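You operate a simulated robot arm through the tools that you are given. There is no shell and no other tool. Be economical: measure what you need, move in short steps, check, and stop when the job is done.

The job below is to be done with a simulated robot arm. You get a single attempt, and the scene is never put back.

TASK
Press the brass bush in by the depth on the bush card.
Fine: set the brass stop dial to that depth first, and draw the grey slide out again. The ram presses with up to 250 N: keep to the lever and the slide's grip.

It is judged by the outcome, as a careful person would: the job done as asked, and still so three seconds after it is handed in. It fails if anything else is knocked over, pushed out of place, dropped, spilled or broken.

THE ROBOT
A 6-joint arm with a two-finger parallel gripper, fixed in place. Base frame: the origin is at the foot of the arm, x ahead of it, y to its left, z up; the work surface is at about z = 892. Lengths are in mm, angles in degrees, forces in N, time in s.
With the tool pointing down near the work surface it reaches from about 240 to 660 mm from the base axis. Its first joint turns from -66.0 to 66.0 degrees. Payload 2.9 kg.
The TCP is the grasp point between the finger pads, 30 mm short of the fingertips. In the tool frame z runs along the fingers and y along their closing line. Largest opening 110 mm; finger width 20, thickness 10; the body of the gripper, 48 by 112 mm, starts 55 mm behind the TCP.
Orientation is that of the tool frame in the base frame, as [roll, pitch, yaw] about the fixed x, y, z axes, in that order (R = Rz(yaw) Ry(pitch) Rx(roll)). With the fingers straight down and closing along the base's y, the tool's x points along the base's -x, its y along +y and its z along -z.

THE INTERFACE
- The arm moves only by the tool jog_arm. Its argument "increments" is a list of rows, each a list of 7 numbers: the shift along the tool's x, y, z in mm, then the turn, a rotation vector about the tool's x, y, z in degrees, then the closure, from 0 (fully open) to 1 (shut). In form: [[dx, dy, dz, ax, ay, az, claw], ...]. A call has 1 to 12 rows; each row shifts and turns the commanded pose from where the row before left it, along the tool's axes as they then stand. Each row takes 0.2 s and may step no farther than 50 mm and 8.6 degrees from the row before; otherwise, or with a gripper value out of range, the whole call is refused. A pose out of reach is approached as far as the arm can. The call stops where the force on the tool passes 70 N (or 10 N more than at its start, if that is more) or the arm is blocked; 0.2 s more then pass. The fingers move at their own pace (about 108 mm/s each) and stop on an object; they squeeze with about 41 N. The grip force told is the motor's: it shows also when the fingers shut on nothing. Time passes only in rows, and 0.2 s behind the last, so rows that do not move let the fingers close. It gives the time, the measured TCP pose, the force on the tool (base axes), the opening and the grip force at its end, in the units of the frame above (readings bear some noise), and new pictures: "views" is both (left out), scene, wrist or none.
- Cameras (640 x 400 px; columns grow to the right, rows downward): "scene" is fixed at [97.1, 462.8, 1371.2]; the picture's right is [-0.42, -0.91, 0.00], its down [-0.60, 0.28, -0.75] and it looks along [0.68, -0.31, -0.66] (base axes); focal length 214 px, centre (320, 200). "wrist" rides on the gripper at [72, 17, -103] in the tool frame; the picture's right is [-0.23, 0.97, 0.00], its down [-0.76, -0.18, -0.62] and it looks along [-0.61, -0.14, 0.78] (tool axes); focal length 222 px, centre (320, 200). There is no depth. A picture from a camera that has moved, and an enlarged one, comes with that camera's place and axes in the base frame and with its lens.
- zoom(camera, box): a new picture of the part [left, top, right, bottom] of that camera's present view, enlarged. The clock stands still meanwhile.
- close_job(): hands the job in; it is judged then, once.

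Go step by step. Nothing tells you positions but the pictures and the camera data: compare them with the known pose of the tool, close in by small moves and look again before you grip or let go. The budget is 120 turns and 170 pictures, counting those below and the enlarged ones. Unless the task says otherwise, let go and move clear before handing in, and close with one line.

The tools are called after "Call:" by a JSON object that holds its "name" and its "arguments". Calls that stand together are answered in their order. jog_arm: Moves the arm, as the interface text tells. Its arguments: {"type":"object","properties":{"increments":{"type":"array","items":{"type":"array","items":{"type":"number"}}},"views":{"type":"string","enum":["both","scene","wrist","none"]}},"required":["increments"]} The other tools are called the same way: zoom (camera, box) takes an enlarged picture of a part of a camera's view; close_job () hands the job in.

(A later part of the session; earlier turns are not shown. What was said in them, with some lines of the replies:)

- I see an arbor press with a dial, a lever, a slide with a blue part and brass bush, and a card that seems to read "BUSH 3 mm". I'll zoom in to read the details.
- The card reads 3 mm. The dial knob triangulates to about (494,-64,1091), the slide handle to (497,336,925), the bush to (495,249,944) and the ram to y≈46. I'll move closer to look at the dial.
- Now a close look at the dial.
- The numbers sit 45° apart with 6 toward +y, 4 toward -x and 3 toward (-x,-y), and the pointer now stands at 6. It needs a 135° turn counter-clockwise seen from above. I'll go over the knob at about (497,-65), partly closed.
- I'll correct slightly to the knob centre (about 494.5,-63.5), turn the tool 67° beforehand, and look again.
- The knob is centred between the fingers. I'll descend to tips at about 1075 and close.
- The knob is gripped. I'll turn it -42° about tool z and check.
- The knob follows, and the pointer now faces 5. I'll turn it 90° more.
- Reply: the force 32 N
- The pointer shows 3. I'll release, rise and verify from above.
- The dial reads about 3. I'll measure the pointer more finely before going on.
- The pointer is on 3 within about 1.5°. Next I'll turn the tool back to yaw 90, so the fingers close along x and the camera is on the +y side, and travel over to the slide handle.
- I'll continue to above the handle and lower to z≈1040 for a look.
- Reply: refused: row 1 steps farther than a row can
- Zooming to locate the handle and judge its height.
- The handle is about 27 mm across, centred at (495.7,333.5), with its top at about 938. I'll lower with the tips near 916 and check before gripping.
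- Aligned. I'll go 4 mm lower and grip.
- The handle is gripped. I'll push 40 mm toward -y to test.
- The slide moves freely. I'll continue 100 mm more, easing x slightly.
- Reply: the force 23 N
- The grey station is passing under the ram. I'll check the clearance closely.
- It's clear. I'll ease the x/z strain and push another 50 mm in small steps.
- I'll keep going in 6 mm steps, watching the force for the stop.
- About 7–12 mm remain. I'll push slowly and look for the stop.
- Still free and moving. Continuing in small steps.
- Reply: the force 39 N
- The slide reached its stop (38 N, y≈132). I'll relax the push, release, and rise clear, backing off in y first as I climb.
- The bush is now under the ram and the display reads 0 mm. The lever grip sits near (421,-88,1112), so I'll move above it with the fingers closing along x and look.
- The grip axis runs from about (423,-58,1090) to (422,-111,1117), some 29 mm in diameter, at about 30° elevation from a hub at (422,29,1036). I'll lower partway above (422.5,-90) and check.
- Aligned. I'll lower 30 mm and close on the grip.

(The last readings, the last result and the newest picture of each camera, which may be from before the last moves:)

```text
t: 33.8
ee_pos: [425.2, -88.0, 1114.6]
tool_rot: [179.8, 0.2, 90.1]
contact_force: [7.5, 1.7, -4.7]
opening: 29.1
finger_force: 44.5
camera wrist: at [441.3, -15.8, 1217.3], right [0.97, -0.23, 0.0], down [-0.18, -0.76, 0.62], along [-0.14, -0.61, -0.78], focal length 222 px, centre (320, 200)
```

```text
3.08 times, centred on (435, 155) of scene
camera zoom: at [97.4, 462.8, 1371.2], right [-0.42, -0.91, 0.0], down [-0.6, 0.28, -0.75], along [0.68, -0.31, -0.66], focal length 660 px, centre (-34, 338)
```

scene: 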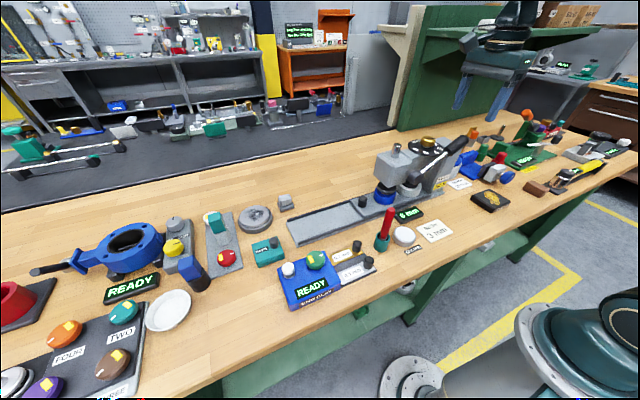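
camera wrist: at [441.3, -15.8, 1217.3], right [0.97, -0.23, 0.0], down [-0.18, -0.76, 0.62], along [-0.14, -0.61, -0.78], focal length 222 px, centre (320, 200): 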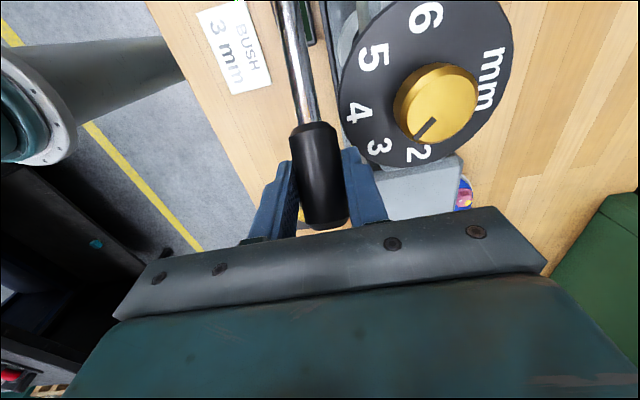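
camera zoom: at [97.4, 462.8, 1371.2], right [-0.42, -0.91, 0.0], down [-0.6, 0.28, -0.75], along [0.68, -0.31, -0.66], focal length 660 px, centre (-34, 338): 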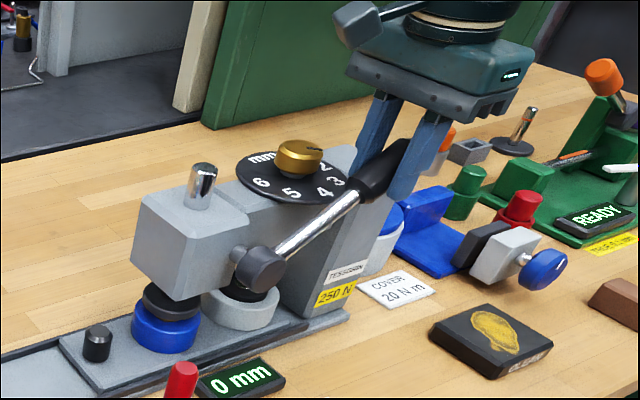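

Gripped. I'll test a small swing up and forward, 6 mm along the arc tangent.

Call:
{"name": "jog_arm", "arguments": {"increments": [[1.5, 0, -2.6, 0, 0, 0, 1], [1.5, 0, -2.6, 0, 0, 0, 1], [0, 0, 0, 0, 0, 0, 1]], "views": "none"}}

Call:
{"name": "zoom", "arguments": {"camera": "scene", "box": [380, 90, 490, 220]}}

```text
t: 34.6
ee_pos: [425.4, -85.2, 1117.5]
tool_rot: [180.0, 0.0, 90.1]
contact_force: [16.6, -20.1, -31.1]
opening: 29.4
finger_force: 45.2
```

```text
3.08 times, centred on (435, 155) of scene
camera zoom: at [98.0, 462.1, 1371.4], right [-0.42, -0.91, 0.0], down [-0.6, 0.28, -0.75], along [0.68, -0.31, -0.66], focal length 660 px, centre (-34, 338)
```

zoom: 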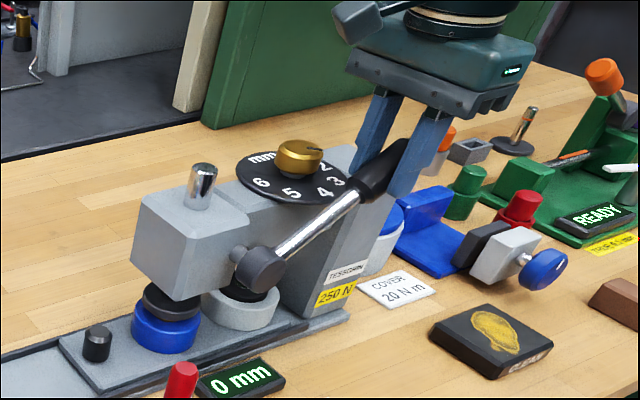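

It resists the upward swing with about 37 N. I'll go back and test downward.

Call:
{"name": "jog_arm", "arguments": {"increments": [[-1.5, -0.8, 2.6, 0, 0, 0, 1], [-1.5, 0, 2.6, 0, 0, 0, 1], [-1.5, 0, 2.6, 0, 0, 0, 1], [-1.5, 0, 2.6, 0, 0, 0, 1], [0, 0, 0, 0, 0, 0, 1]], "views": "none"}}

Call:
{"name": "zoom", "arguments": {"camera": "scene", "box": [380, 90, 490, 220]}}

```text
t: 35.8
ee_pos: [425.8, -90.1, 1110.0]
tool_rot: [179.6, 0.1, 90.2]
contact_force: [20.5, 4.1, 6.4]
opening: 29.1
finger_force: 44.5
```

```text
3.08 times, centred on (435, 155) of scene
camera zoom: at [97.6, 462.8, 1371.2], right [-0.42, -0.91, 0.0], down [-0.6, 0.28, -0.75], along [0.68, -0.31, -0.66], focal length 660 px, centre (-34, 338)
```

zoom: 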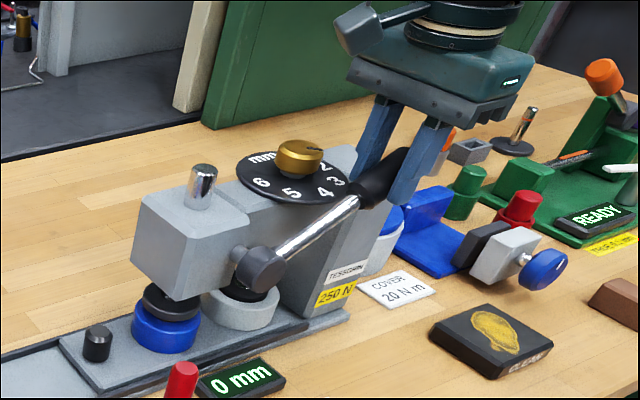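

Down is the free direction. The +x finger would come close to the dial disc on the way, so I'll regrip nearer the lever's end, where there is more room.

Call:
{"name": "jog_arm", "arguments": {"increments": [[0, 0, 0, 0, 0, 0, 0.62], [0, 0, 0, 0, 0, 0, 0.62], [-7, 0.5, -1, 0, 0, 0, 0.62], [-7, 0, -1, 0, 0, 0, 0.62], [0, 0, 0, 0, 0, 0, 0.62], [0, 0, 0, 0, 0, 0, 1], [0, 0, 0, 0, 0, 0, 1]], "views": "wrist"}}

Call:
{"name": "zoom", "arguments": {"camera": "scene", "box": [400, 90, 490, 200]}}

```text
t: 37.4
ee_pos: [425.4, -106.1, 1109.7]
tool_rot: [179.7, 0.1, 90.2]
contact_force: [17.3, -0.5, -4.8]
opening: 29.6
finger_force: 45.2
camera wrist: at [441.1, -32.8, 1213.6], right [0.97, -0.22, 0.0], down [-0.18, -0.76, 0.62], along [-0.14, -0.61, -0.78], focal length 222 px, centre (320, 200)
```

wrist: 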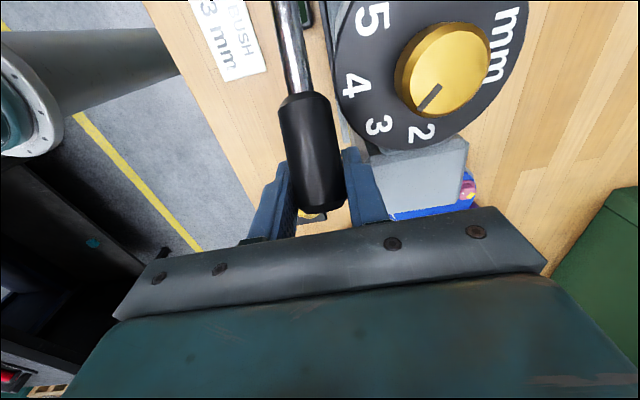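

```text
3.64 times, centred on (445, 145) of scene
camera zoom: at [97.7, 462.7, 1371.2], right [-0.42, -0.91, 0.0], down [-0.6, 0.28, -0.75], along [0.68, -0.31, -0.66], focal length 780 px, centre (-134, 400)
```

zoom: 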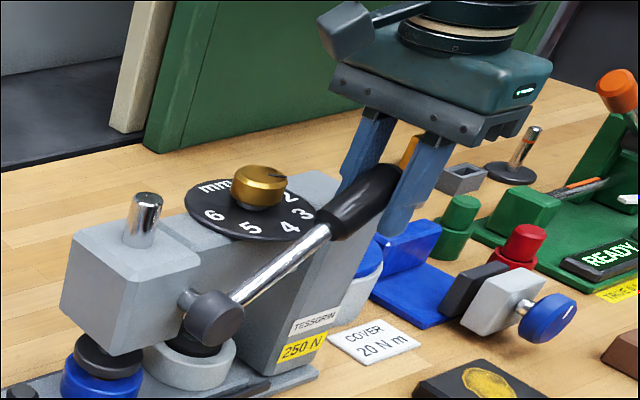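

I'll swing the lever down about 8° along its arc (R≈154).

Call:
{"name": "jog_arm", "arguments": {"increments": [[-2.2, 1, 4.5, 0, 0, 0, 1], [-2.3, 0, 4.4, 0, 0, 0, 1], [-2.1, 0, 5, 0, 0, 0, 1], [-2.1, 0, 4.9, 0, 0, 0, 1], [0, 0, 0, 0, 0, 0, 1]], "views": "none"}}

Call:
{"name": "zoom", "arguments": {"camera": "scene", "box": [370, 90, 490, 220]}}

```text
t: 38.6
ee_pos: [424.9, -113.9, 1092.1]
tool_rot: [179.9, 0.0, 90.0]
contact_force: [9.2, -9.8, 11.3]
opening: 29.3
finger_force: 44.8
```

```text
3.08 times, centred on (430, 155) of scene
camera zoom: at [97.3, 462.5, 1371.3], right [-0.42, -0.91, 0.0], down [-0.6, 0.28, -0.75], along [0.68, -0.31, -0.66], focal length 660 px, centre (-18, 338)
```

zoom: 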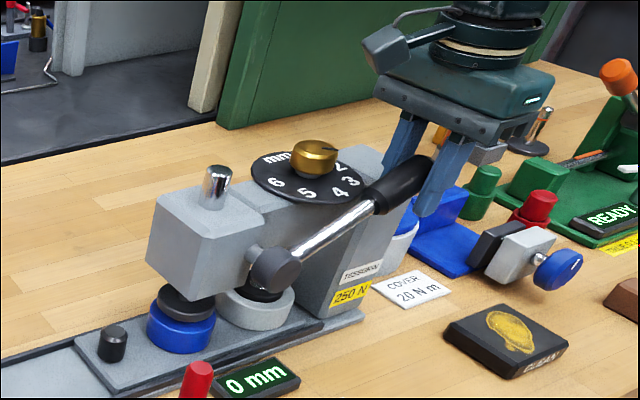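

Moving well. I'll take another 8° down.

Call:
{"name": "jog_arm", "arguments": {"increments": [[-2.3, 0.5, 5.3, 0, 0, 0, 1], [-1.8, 0, 5.4, 0, 0, 0, 1], [-1.5, 0, 5.4, 0, 0, 0, 1], [-1.3, 0, 5.5, 0, 0, 0, 1], [0, 0, 0, 0, 0, 0, 1]], "views": "none"}}

Call:
{"name": "zoom", "arguments": {"camera": "scene", "box": [370, 90, 490, 220]}}

```text
t: 39.8
ee_pos: [424.1, -121.2, 1071.1]
tool_rot: [-179.9, -0.1, 90.1]
contact_force: [2.4, -5.6, 8.6]
opening: 29.1
finger_force: 44.6
```

```text
3.08 times, centred on (430, 155) of scene
camera zoom: at [97.1, 462.6, 1371.3], right [-0.42, -0.91, 0.0], down [-0.6, 0.28, -0.75], along [0.68, -0.31, -0.66], focal length 660 px, centre (-18, 338)
```

zoom: 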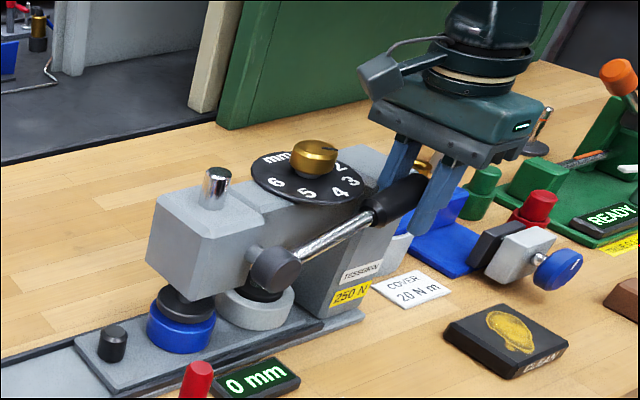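

Continuing another 8°.

Call:
{"name": "jog_arm", "arguments": {"increments": [[-1.4, 0, 5.5, 0, 0, 0, 1], [-1.0, 0, 5.5, 0, 0, 0, 1], [-0.8, 0, 5.5, 0, 0, 0, 1], [-0.5, 0, 5.5, 0, 0, 0, 1], [0, 0, 0, 0, 0, 0, 1]], "views": "wrist"}}

Call:
{"name": "zoom", "arguments": {"camera": "scene", "box": [370, 90, 490, 220]}}

```text
t: 41.0
ee_pos: [424.5, -125.4, 1049.1]
tool_rot: [-179.9, 0.0, 90.0]
contact_force: [-5.2, -5.3, 14.8]
opening: 29.2
finger_force: 44.6
camera wrist: at [441.8, -52.7, 1151.7], right [0.97, -0.23, 0.0], down [-0.18, -0.76, 0.62], along [-0.14, -0.61, -0.78], focal length 222 px, centre (320, 200)
```

wrist: 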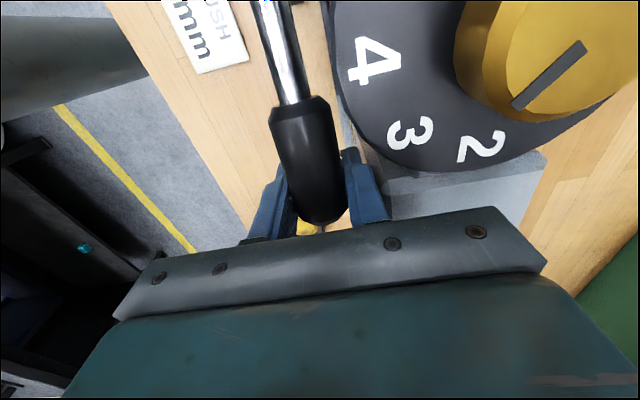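

```text
3.08 times, centred on (430, 155) of scene
camera zoom: at [96.8, 462.6, 1371.3], right [-0.42, -0.91, 0.0], down [-0.6, 0.28, -0.75], along [0.68, -0.31, -0.66], focal length 660 px, centre (-18, 338)
```

zoom: 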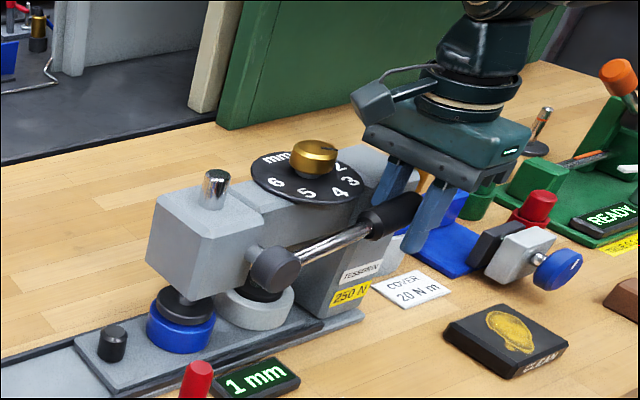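

The display shows 1 mm, so it is pressing. I'll continue in small steps.

Call:
{"name": "jog_arm", "arguments": {"increments": [[-0.7, 0, 4, 0, 0, 0, 1], [-0.3, 0, 4, 0, 0, 0, 1], [0, 0, 3, 0, 0, 0, 1], [0, 0, 0, 0, 0, 0, 1]], "views": "none"}}

Call:
{"name": "zoom", "arguments": {"camera": "scene", "box": [370, 90, 490, 220]}}

```text
t: 42.0
ee_pos: [424.7, -126.4, 1038.0]
tool_rot: [179.9, 0.1, 89.9]
contact_force: [-8.7, -6.9, 16.4]
opening: 29.3
finger_force: 44.9
```

```text
3.08 times, centred on (430, 155) of scene
camera zoom: at [96.6, 462.6, 1371.3], right [-0.42, -0.91, 0.0], down [-0.6, 0.28, -0.75], along [0.68, -0.31, -0.66], focal length 660 px, centre (-18, 338)
```

zoom: 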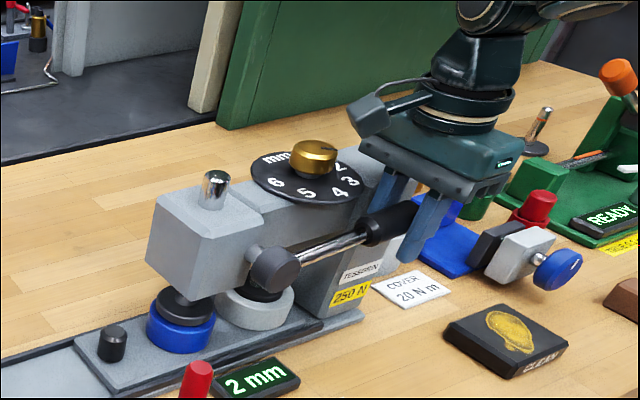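

The display shows 2 mm. Gentle steps toward the stop at 3 mm.

Call:
{"name": "jog_arm", "arguments": {"increments": [[-0.3, -0.4, 3, 0, 0, 0, 1], [0, 0, 3, 0, 0, 0, 1], [0, 0, 2, 0, 0, 0, 1], [0, 0, 0, 0, 0, 0, 1]], "views": "none"}}

Call:
{"name": "zoom", "arguments": {"camera": "scene", "box": [370, 90, 490, 220]}}

```text
t: 43.0
ee_pos: [425.2, -125.9, 1030.7]
tool_rot: [179.9, 0.1, 90.2]
contact_force: [-5.0, -2.9, 19.5]
opening: 29.4
finger_force: 45.2
```

```text
3.08 times, centred on (430, 155) of scene
camera zoom: at [96.7, 462.7, 1371.3], right [-0.42, -0.91, 0.0], down [-0.6, 0.28, -0.75], along [0.68, -0.31, -0.66], focal length 660 px, centre (-18, 338)
```

zoom: 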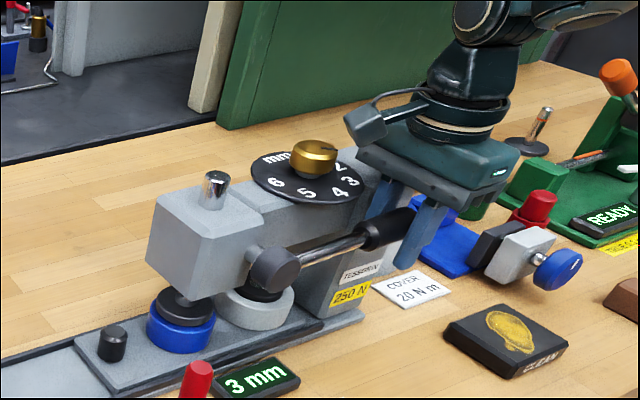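

It shows 3 mm, but the reading may be rounded. I'll nudge until the force shows the hard stop.

Call:
{"name": "jog_arm", "arguments": {"increments": [[0, 0, 1.5, 0, 0, 0, 1], [0, 0, 1.5, 0, 0, 0, 1], [0, 0, 0, 0, 0, 0, 1]], "views": "none"}}

Call:
{"name": "zoom", "arguments": {"camera": "scene", "box": [370, 120, 480, 210]}}

```text
t: 43.8
ee_pos: [424.1, -125.8, 1028.8]
tool_rot: [179.6, 0.1, 89.9]
contact_force: [-6.2, -3.1, 34.7]
opening: 29.1
finger_force: 45.1
```

```text
4.44 times, centred on (425, 165) of scene
camera zoom: at [96.5, 462.8, 1371.3], right [-0.42, -0.91, 0.0], down [-0.6, 0.28, -0.75], along [0.68, -0.31, -0.66], focal length 953 px, centre (-147, 356)
```

zoom: 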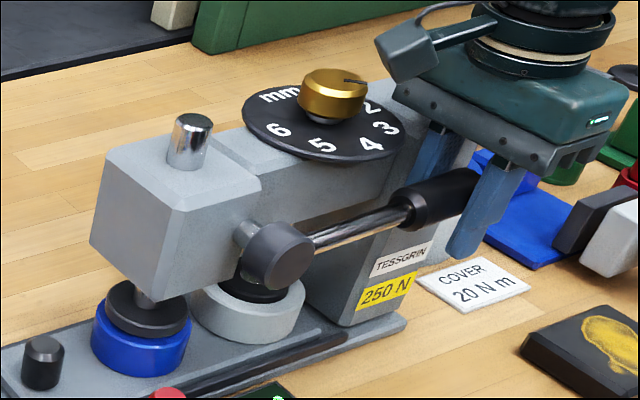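

The force is rising (35 N). One more small nudge to confirm the stop.

Call:
{"name": "jog_arm", "arguments": {"increments": [[0, 0, 1.5, 0, 0, 0, 1], [0, 0, 0, 0, 0, 0, 1]], "views": "none"}}

Call:
{"name": "zoom", "arguments": {"camera": "scene", "box": [370, 160, 430, 230]}}

```text
t: 44.4
ee_pos: [424.2, -125.6, 1027.2]
tool_rot: [179.6, 0.2, 89.9]
contact_force: [-7.2, -5.0, 37.2]
opening: 29.3
finger_force: 44.6
```

```text
5.71 times, centred on (400, 195) of scene
camera zoom: at [96.4, 462.8, 1371.3], right [-0.42, -0.91, 0.0], down [-0.6, 0.28, -0.75], along [0.68, -0.31, -0.66], focal length 1226 px, centre (-137, 229)
```

zoom: 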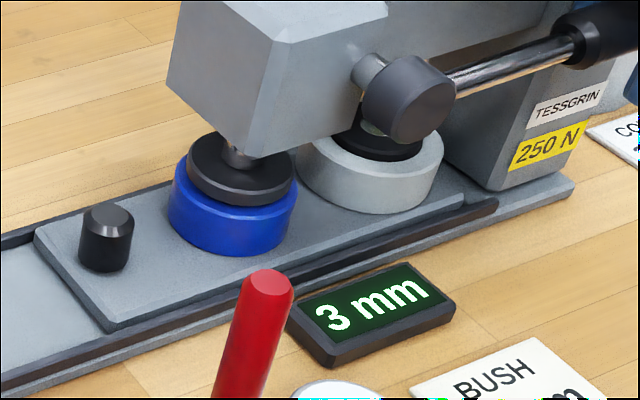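

The force jumped from about 20 N to 37 N without further travel, so it's at the stop with 3 mm displayed. Now I'll raise the lever back along its arc.

Call:
{"name": "jog_arm", "arguments": {"increments": [[0, 0.3, -5, 0, 0, 0, 1], [0, 0, -5.5, 0, 0, 0, 1], [0.3, 0, -5.5, 0, 0, 0, 1], [0.6, 0, -5.5, 0, 0, 0, 1], [0.7, 0, -5.5, 0, 0, 0, 1], [1.0, 0, -5.5, 0, 0, 0, 1], [1.2, 0, -5.5, 0, 0, 0, 1], [1.5, 0, -5.5, 0, 0, 0, 1], [1.6, 0, -5.2, 0, 0, 0, 1], [1.8, 0, -5.2, 0, 0, 0, 1], [1.9, 0, -5.2, 0, 0, 0, 1], [0, 0, 0, 0, 0, 0, 1]], "views": "none"}}

Call:
{"name": "zoom", "arguments": {"camera": "scene", "box": [370, 90, 490, 220]}}

```text
t: 47.0
ee_pos: [424.4, -115.8, 1083.8]
tool_rot: [-180.0, 0.1, 90.1]
contact_force: [-2.5, 4.9, -9.8]
opening: 28.9
finger_force: 44.9
```

```text
3.08 times, centred on (430, 155) of scene
camera zoom: at [97.2, 462.9, 1371.2], right [-0.42, -0.91, 0.0], down [-0.6, 0.28, -0.75], along [0.68, -0.31, -0.66], focal length 660 px, centre (-18, 338)
```

zoom: 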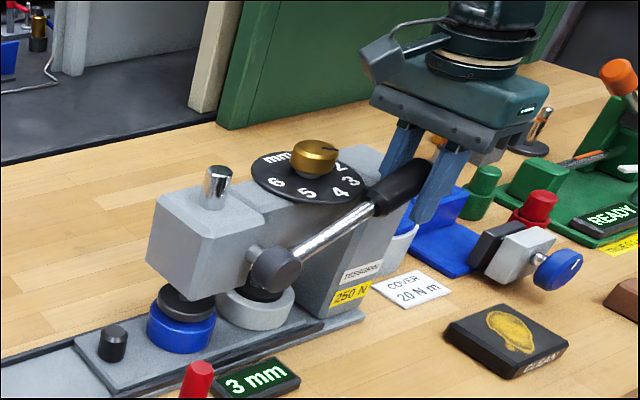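

The display holds 3 mm. I'll raise the lever the rest of the way to its original position.

Call:
{"name": "jog_arm", "arguments": {"increments": [[1.8, 0, -5.1, 0, 0, 0, 1], [2.0, 0, -5, 0, 0, 0, 1], [2.1, 0, -4.9, 0, 0, 0, 1], [2.3, 0, -4.8, 0, 0, 0, 1], [2.4, 0, -4.7, 0, 0, 0, 1], [1.2, 0, -2.3, 0, 0, 0, 1], [0, 0, 0, 0, 0, 0, 1]], "views": "none"}}

Call:
{"name": "zoom", "arguments": {"camera": "scene", "box": [370, 90, 490, 220]}}

```text
t: 48.6
ee_pos: [425.0, -103.8, 1107.7]
tool_rot: [-179.8, 0.1, 89.9]
contact_force: [5.3, -12.9, -37.4]
opening: 29.5
finger_force: 45.0
```

```text
3.08 times, centred on (430, 155) of scene
camera zoom: at [97.8, 462.2, 1371.4], right [-0.42, -0.91, 0.0], down [-0.6, 0.28, -0.75], along [0.68, -0.31, -0.66], focal length 660 px, centre (-18, 338)
```

zoom: 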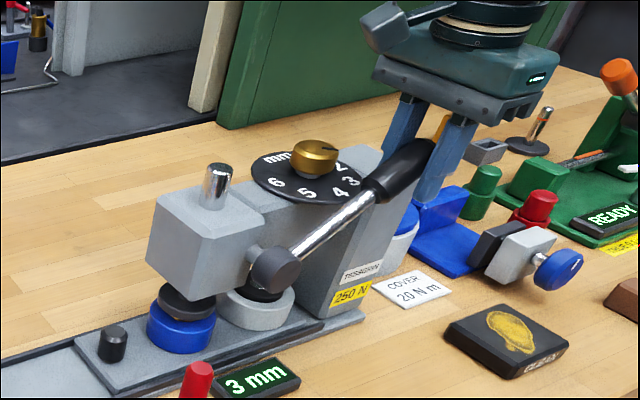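

The lever is back at its upper stop. I'll relax, release, lift straight up and travel to above the slide handle.

Call:
{"name": "jog_arm", "arguments": {"increments": [[-1, 0, 3, 0, 0, 0, 1], [0, 0, 0, 0, 0, 0, 0.6], [0, 0, 0, 0, 0, 0, 0.6], [0, 0, -35, 0, 0, 0, 0.55], [0, 0, -45, 0, 0, 0, 0.5], [0, 0, -40, 0, 0, 0, 0.5], [45, 15, 0, 0, 0, 0, 0.5], [45, 15, 0, 0, 0, 0, 0.5], [45, 15, 0, 0, 0, 0, 0.5], [45, 15, 0, 0, 0, 0, 0.5], [45, 8, 0, 0, 0, 0, 0.5], [45, 2, 0, 0, 0, 0, 0.5]], "views": "none"}}

Call:
{"name": "zoom", "arguments": {"camera": "scene", "box": [350, 100, 490, 220]}}

```text
t: 51.2
ee_pos: [495.7, 166.3, 1228.0]
tool_rot: [179.9, 0.0, 90.1]
contact_force: [0.7, 0.0, 0.3]
opening: 55.3
finger_force: 0.0
```

```text
3.33 times, centred on (420, 160) of scene
camera zoom: at [97.1, 462.8, 1371.2], right [-0.42, -0.91, 0.0], down [-0.6, 0.28, -0.75], along [0.68, -0.31, -0.66], focal length 715 px, centre (-13, 333)
```

zoom: 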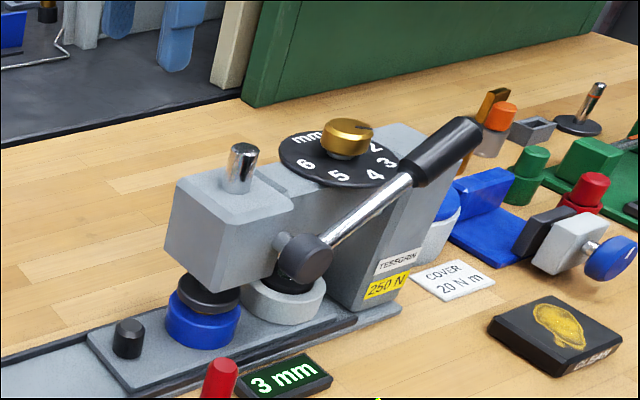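

All is steady. I'll descend to the handle by reversing my exit path.

Call:
{"name": "jog_arm", "arguments": {"increments": [[4, 0, 45, 0, 0, 0, 0.5], [0, 0, 45, 0, 0, 0, 0.5], [0, 0, 45, 0, 0, 0, 0.5], [0, 0, 40, 0, 0, 0, 0.5], [0, 0, 35, 0, 0, 0, 0.5], [0, 0, 0, 0, 0, 0, 0.5]]}}

```text
t: 52.6
ee_pos: [496.2, 169.9, 1016.8]
tool_rot: [179.9, 0.0, 90.1]
contact_force: [0.0, -0.1, 0.6]
opening: 54.8
finger_force: 0.0
camera wrist: at [511.2, 242.3, 1120.3], right [0.97, -0.23, 0.0], down [-0.18, -0.76, 0.62], along [-0.14, -0.61, -0.78], focal length 222 px, centre (320, 200)
```

scene: 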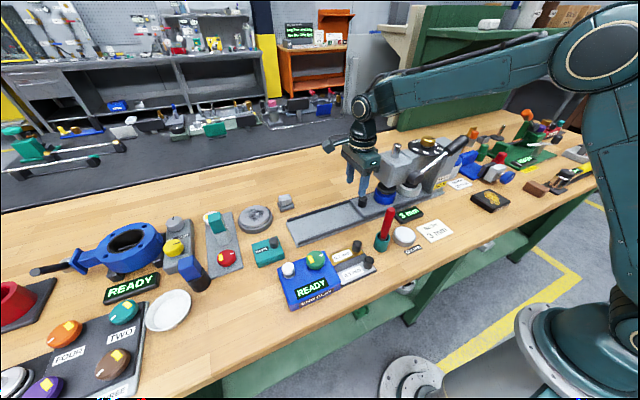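
wrist: 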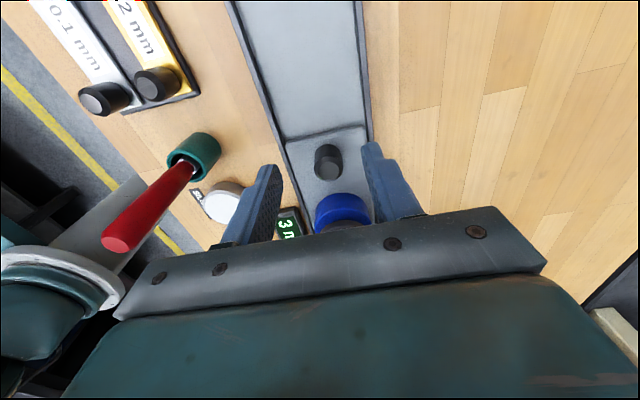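

The handle appears slightly nearer than expected, so I'll check before descending.

Call:
{"name": "zoom", "arguments": {"camera": "wrist", "box": [270, 110, 390, 230]}}

Call:
{"name": "zoom", "arguments": {"camera": "scene", "box": [330, 140, 430, 220]}}

```text
3.33 times, centred on (330, 170) of wrist
camera zoom: at [511.2, 242.3, 1120.3], right [0.97, -0.23, 0.0], down [-0.18, -0.76, 0.62], along [-0.14, -0.61, -0.78], focal length 740 px, centre (287, 300)
```

zoom: 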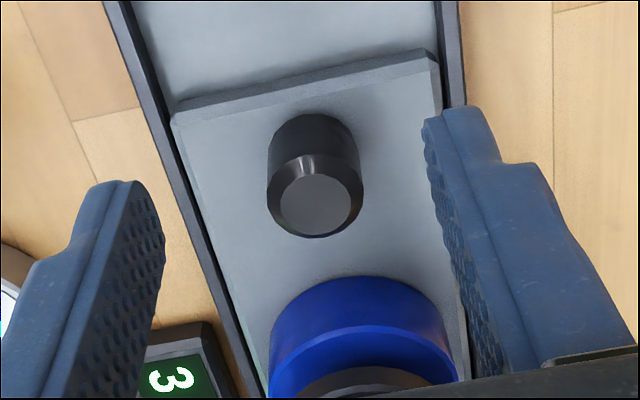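

```text
5.00 times, centred on (380, 180) of scene
camera zoom: at [97.1, 462.8, 1371.2], right [-0.42, -0.91, 0.0], down [-0.6, 0.28, -0.75], along [0.68, -0.31, -0.66], focal length 1072 px, centre (20, 300)
```

zoom: 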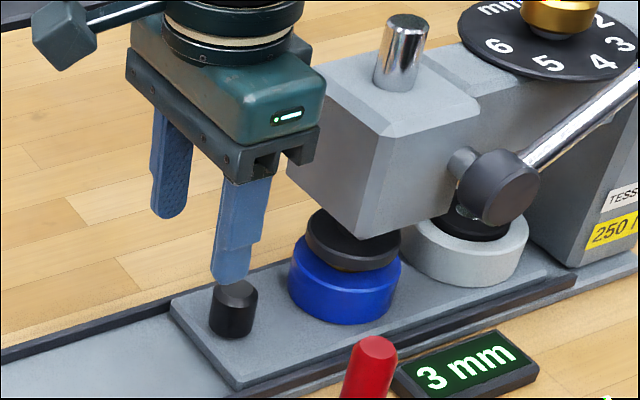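

The handle is at y≈132.4 as expected. I'll move over it, descend and grip.

Call:
{"name": "jog_arm", "arguments": {"increments": [[-18, -1, 15, 0, 0, 0, 0.5], [-19.5, 0, 15, 0, 0, 0, 0.5], [0, 0, 20, 0, 0, 0, 0.5], [0, 0, 20, 0, 0, 0, 0.5], [0, 0, 0, 0, 0, 0, 0.5], [0, 0, 0, 0, 0, 0, 1], [0, 0, 0, 0, 0, 0, 1]], "views": "none"}}

Call:
{"name": "zoom", "arguments": {"camera": "scene", "box": [330, 130, 430, 220]}}

```text
t: 54.2
ee_pos: [495.7, 130.7, 946.6]
tool_rot: [179.8, 0.0, 90.1]
contact_force: [12.0, -1.2, -5.9]
opening: 27.5
finger_force: 44.6
```

```text
4.44 times, centred on (380, 175) of scene
camera zoom: at [97.5, 462.8, 1371.2], right [-0.42, -0.91, 0.0], down [-0.6, 0.28, -0.75], along [0.68, -0.31, -0.66], focal length 953 px, centre (53, 311)
```

zoom: 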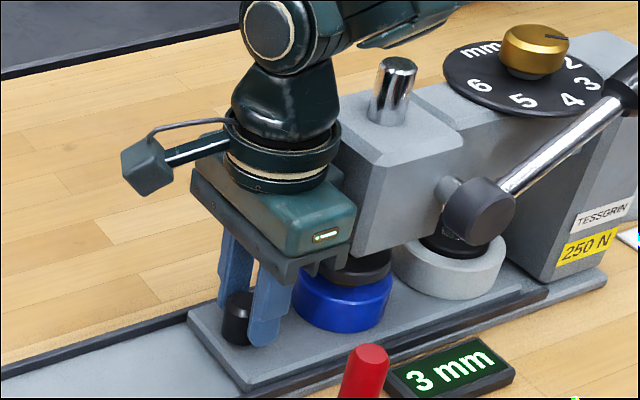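

Gripped. I'll draw the slide out, first 30 mm gently.

Call:
{"name": "jog_arm", "arguments": {"increments": [[5, 0.5, 0, 0, 0, 0, 1], [10, 0, 0, 0, 0, 0, 1], [15, 0, 0, 0, 0, 0, 1], [0, 0, 0, 0, 0, 0, 1]], "views": "none"}}

Call:
{"name": "zoom", "arguments": {"camera": "scene", "box": [330, 130, 430, 220]}}

```text
t: 55.2
ee_pos: [495.0, 161.8, 947.4]
tool_rot: [179.9, 0.0, 90.1]
contact_force: [16.4, 0.1, -12.3]
opening: 27.1
finger_force: 45.0
```

```text
4.44 times, centred on (380, 175) of scene
camera zoom: at [97.7, 462.9, 1371.1], right [-0.42, -0.91, 0.0], down [-0.6, 0.28, -0.75], along [0.68, -0.31, -0.66], focal length 953 px, centre (53, 311)
```

zoom: 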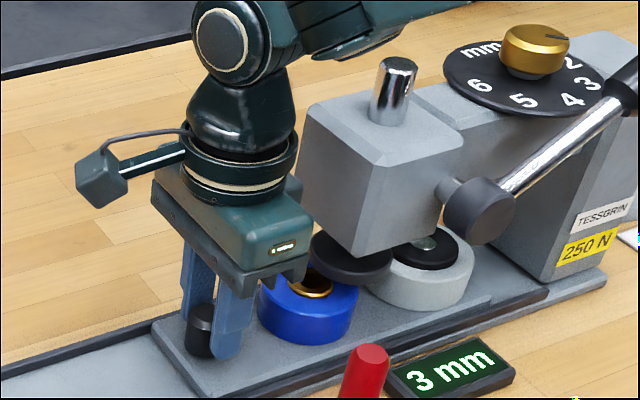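

It's coming out cleanly. I'll keep drawing.

Call:
{"name": "jog_arm", "arguments": {"increments": [[18, 0.5, 0.4, 0, 0, 0, 1], [20, 0.3, 0, 0, 0, 0, 1], [20, 0, 0, 0, 0, 0, 1], [20, 0, 0, 0, 0, 0, 1], [20, 0, 0, 0, 0, 0, 1], [20, 0, 0, 0, 0, 0, 1], [20, 0, 0, 0, 0, 0, 1], [15, 0, 0, 0, 0, 0, 1], [0, 0, 0, 0, 0, 0, 1]], "views": "none"}}

Call:
{"name": "zoom", "arguments": {"camera": "scene", "box": [270, 120, 450, 250]}}

```text
t: 57.2
ee_pos: [495.5, 316.4, 948.0]
tool_rot: [179.9, 0.0, 90.2]
contact_force: [-0.1, 0.6, 5.6]
opening: 27.5
finger_force: 44.7
```

```text
3.08 times, centred on (360, 185) of scene
camera zoom: at [97.1, 462.8, 1371.2], right [-0.42, -0.91, 0.0], down [-0.6, 0.28, -0.75], along [0.68, -0.31, -0.66], focal length 660 px, centre (197, 246)
```

zoom: 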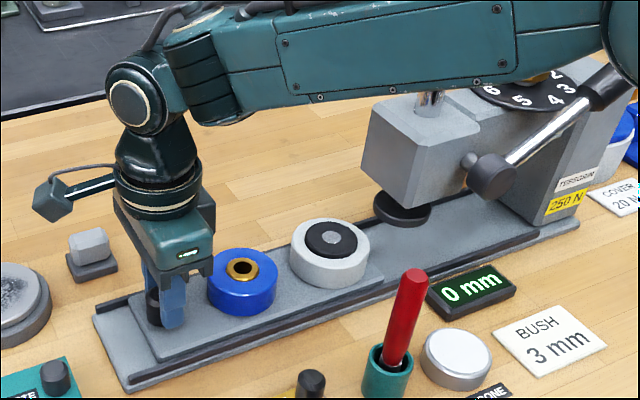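

The bush is lower in the blue housing. I'll draw the last stretch to the outer stop.

Call:
{"name": "jog_arm", "arguments": {"increments": [[6, 0, 0, 0, 0, 0, 1], [5, 0, 0, 0, 0, 0, 1], [4, 0, 0, 0, 0, 0, 1], [2, 0, 0, 0, 0, 0, 1], [0, 0, 0, 0, 0, 0, 1]], "views": "none"}}

Call:
{"name": "zoom", "arguments": {"camera": "scene", "box": [270, 160, 400, 250]}}

```text
t: 58.4
ee_pos: [494.4, 331.7, 948.6]
tool_rot: [179.8, -0.1, 90.1]
contact_force: [-2.7, -2.2, 12.2]
opening: 27.6
finger_force: 44.8
```

```text
4.44 times, centred on (335, 205) of scene
camera zoom: at [96.9, 462.6, 1371.3], right [-0.42, -0.91, 0.0], down [-0.6, 0.28, -0.75], along [0.68, -0.31, -0.66], focal length 953 px, centre (253, 178)
```

zoom: 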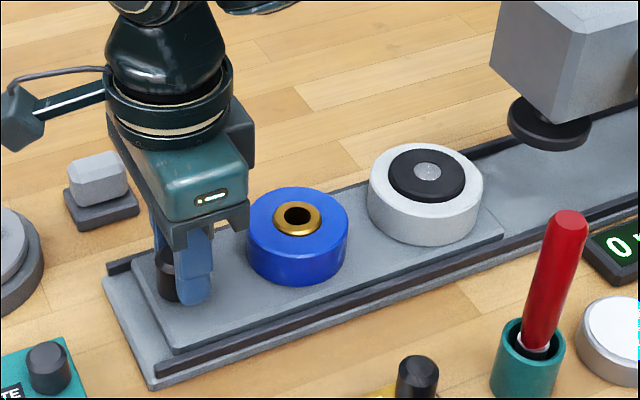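

The slide is back at its original outer position. I'll release and rise clear.

Call:
{"name": "jog_arm", "arguments": {"increments": [[0, 0, 0, 0, 0, 0, 0.5], [0, 0, 0, 0, 0, 0, 0.5], [0, 0, -15, 0, 0, 0, 0.5], [0, 0, -40, 0, 0, 0, 0.5], [0, 0, -45, 0, 0, 0, 0.5], [0, 0, -45, 0, 0, 0, 0.5], [0, 0, -45, 0, 0, 0, 0.5], [0, 0, 0, 0, 0, 0, 0.5]]}}

Call:
{"name": "zoom", "arguments": {"camera": "scene", "box": [270, 120, 490, 260]}}

```text
t: 60.2
ee_pos: [493.6, 332.6, 1139.4]
tool_rot: [180.0, -0.1, 90.1]
contact_force: [0.8, 0.2, -0.1]
opening: 55.0
finger_force: 0.1
camera wrist: at [510.1, 404.5, 1241.4], right [0.97, -0.23, 0.0], down [-0.18, -0.76, 0.62], along [-0.14, -0.61, -0.78], focal length 222 px, centre (320, 200)
```

scene: 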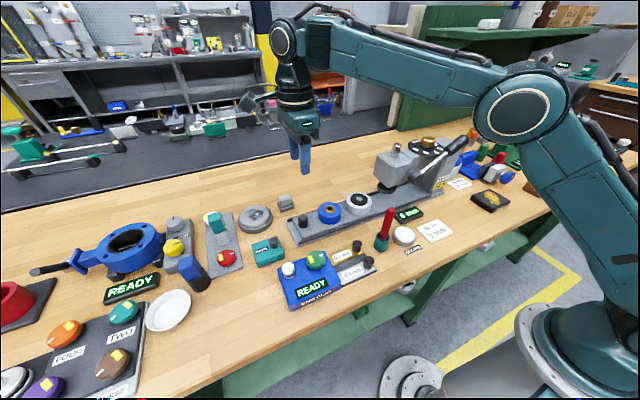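
wrist: 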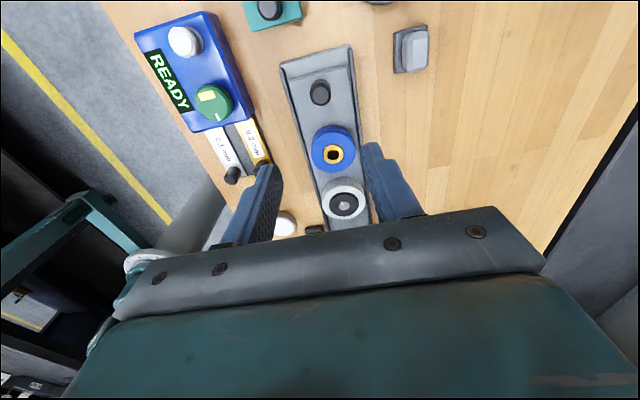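

```text
2.86 times, centred on (380, 190) of scene
camera zoom: at [97.1, 462.8, 1371.2], right [-0.42, -0.91, 0.0], down [-0.6, 0.28, -0.75], along [0.68, -0.31, -0.66], focal length 613 px, centre (149, 229)
```

zoom: 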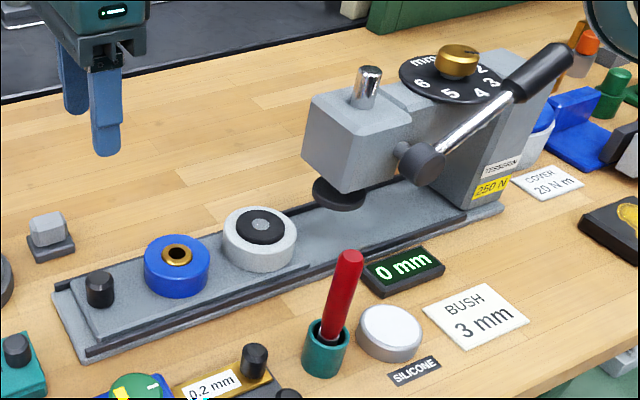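

The bush now sits lower in the blue housing and the slide is back out. The dial is at 3, the lever is up, and nothing else has moved.

Call:
{"name": "close_job", "arguments": {}}

```text
The job is handed in.
```

The stop dial was set to 3 mm and the brass bush pressed down to that stop, with the press display showing 3 mm. The slide is drawn back out, the lever is up, and the arm is clear.
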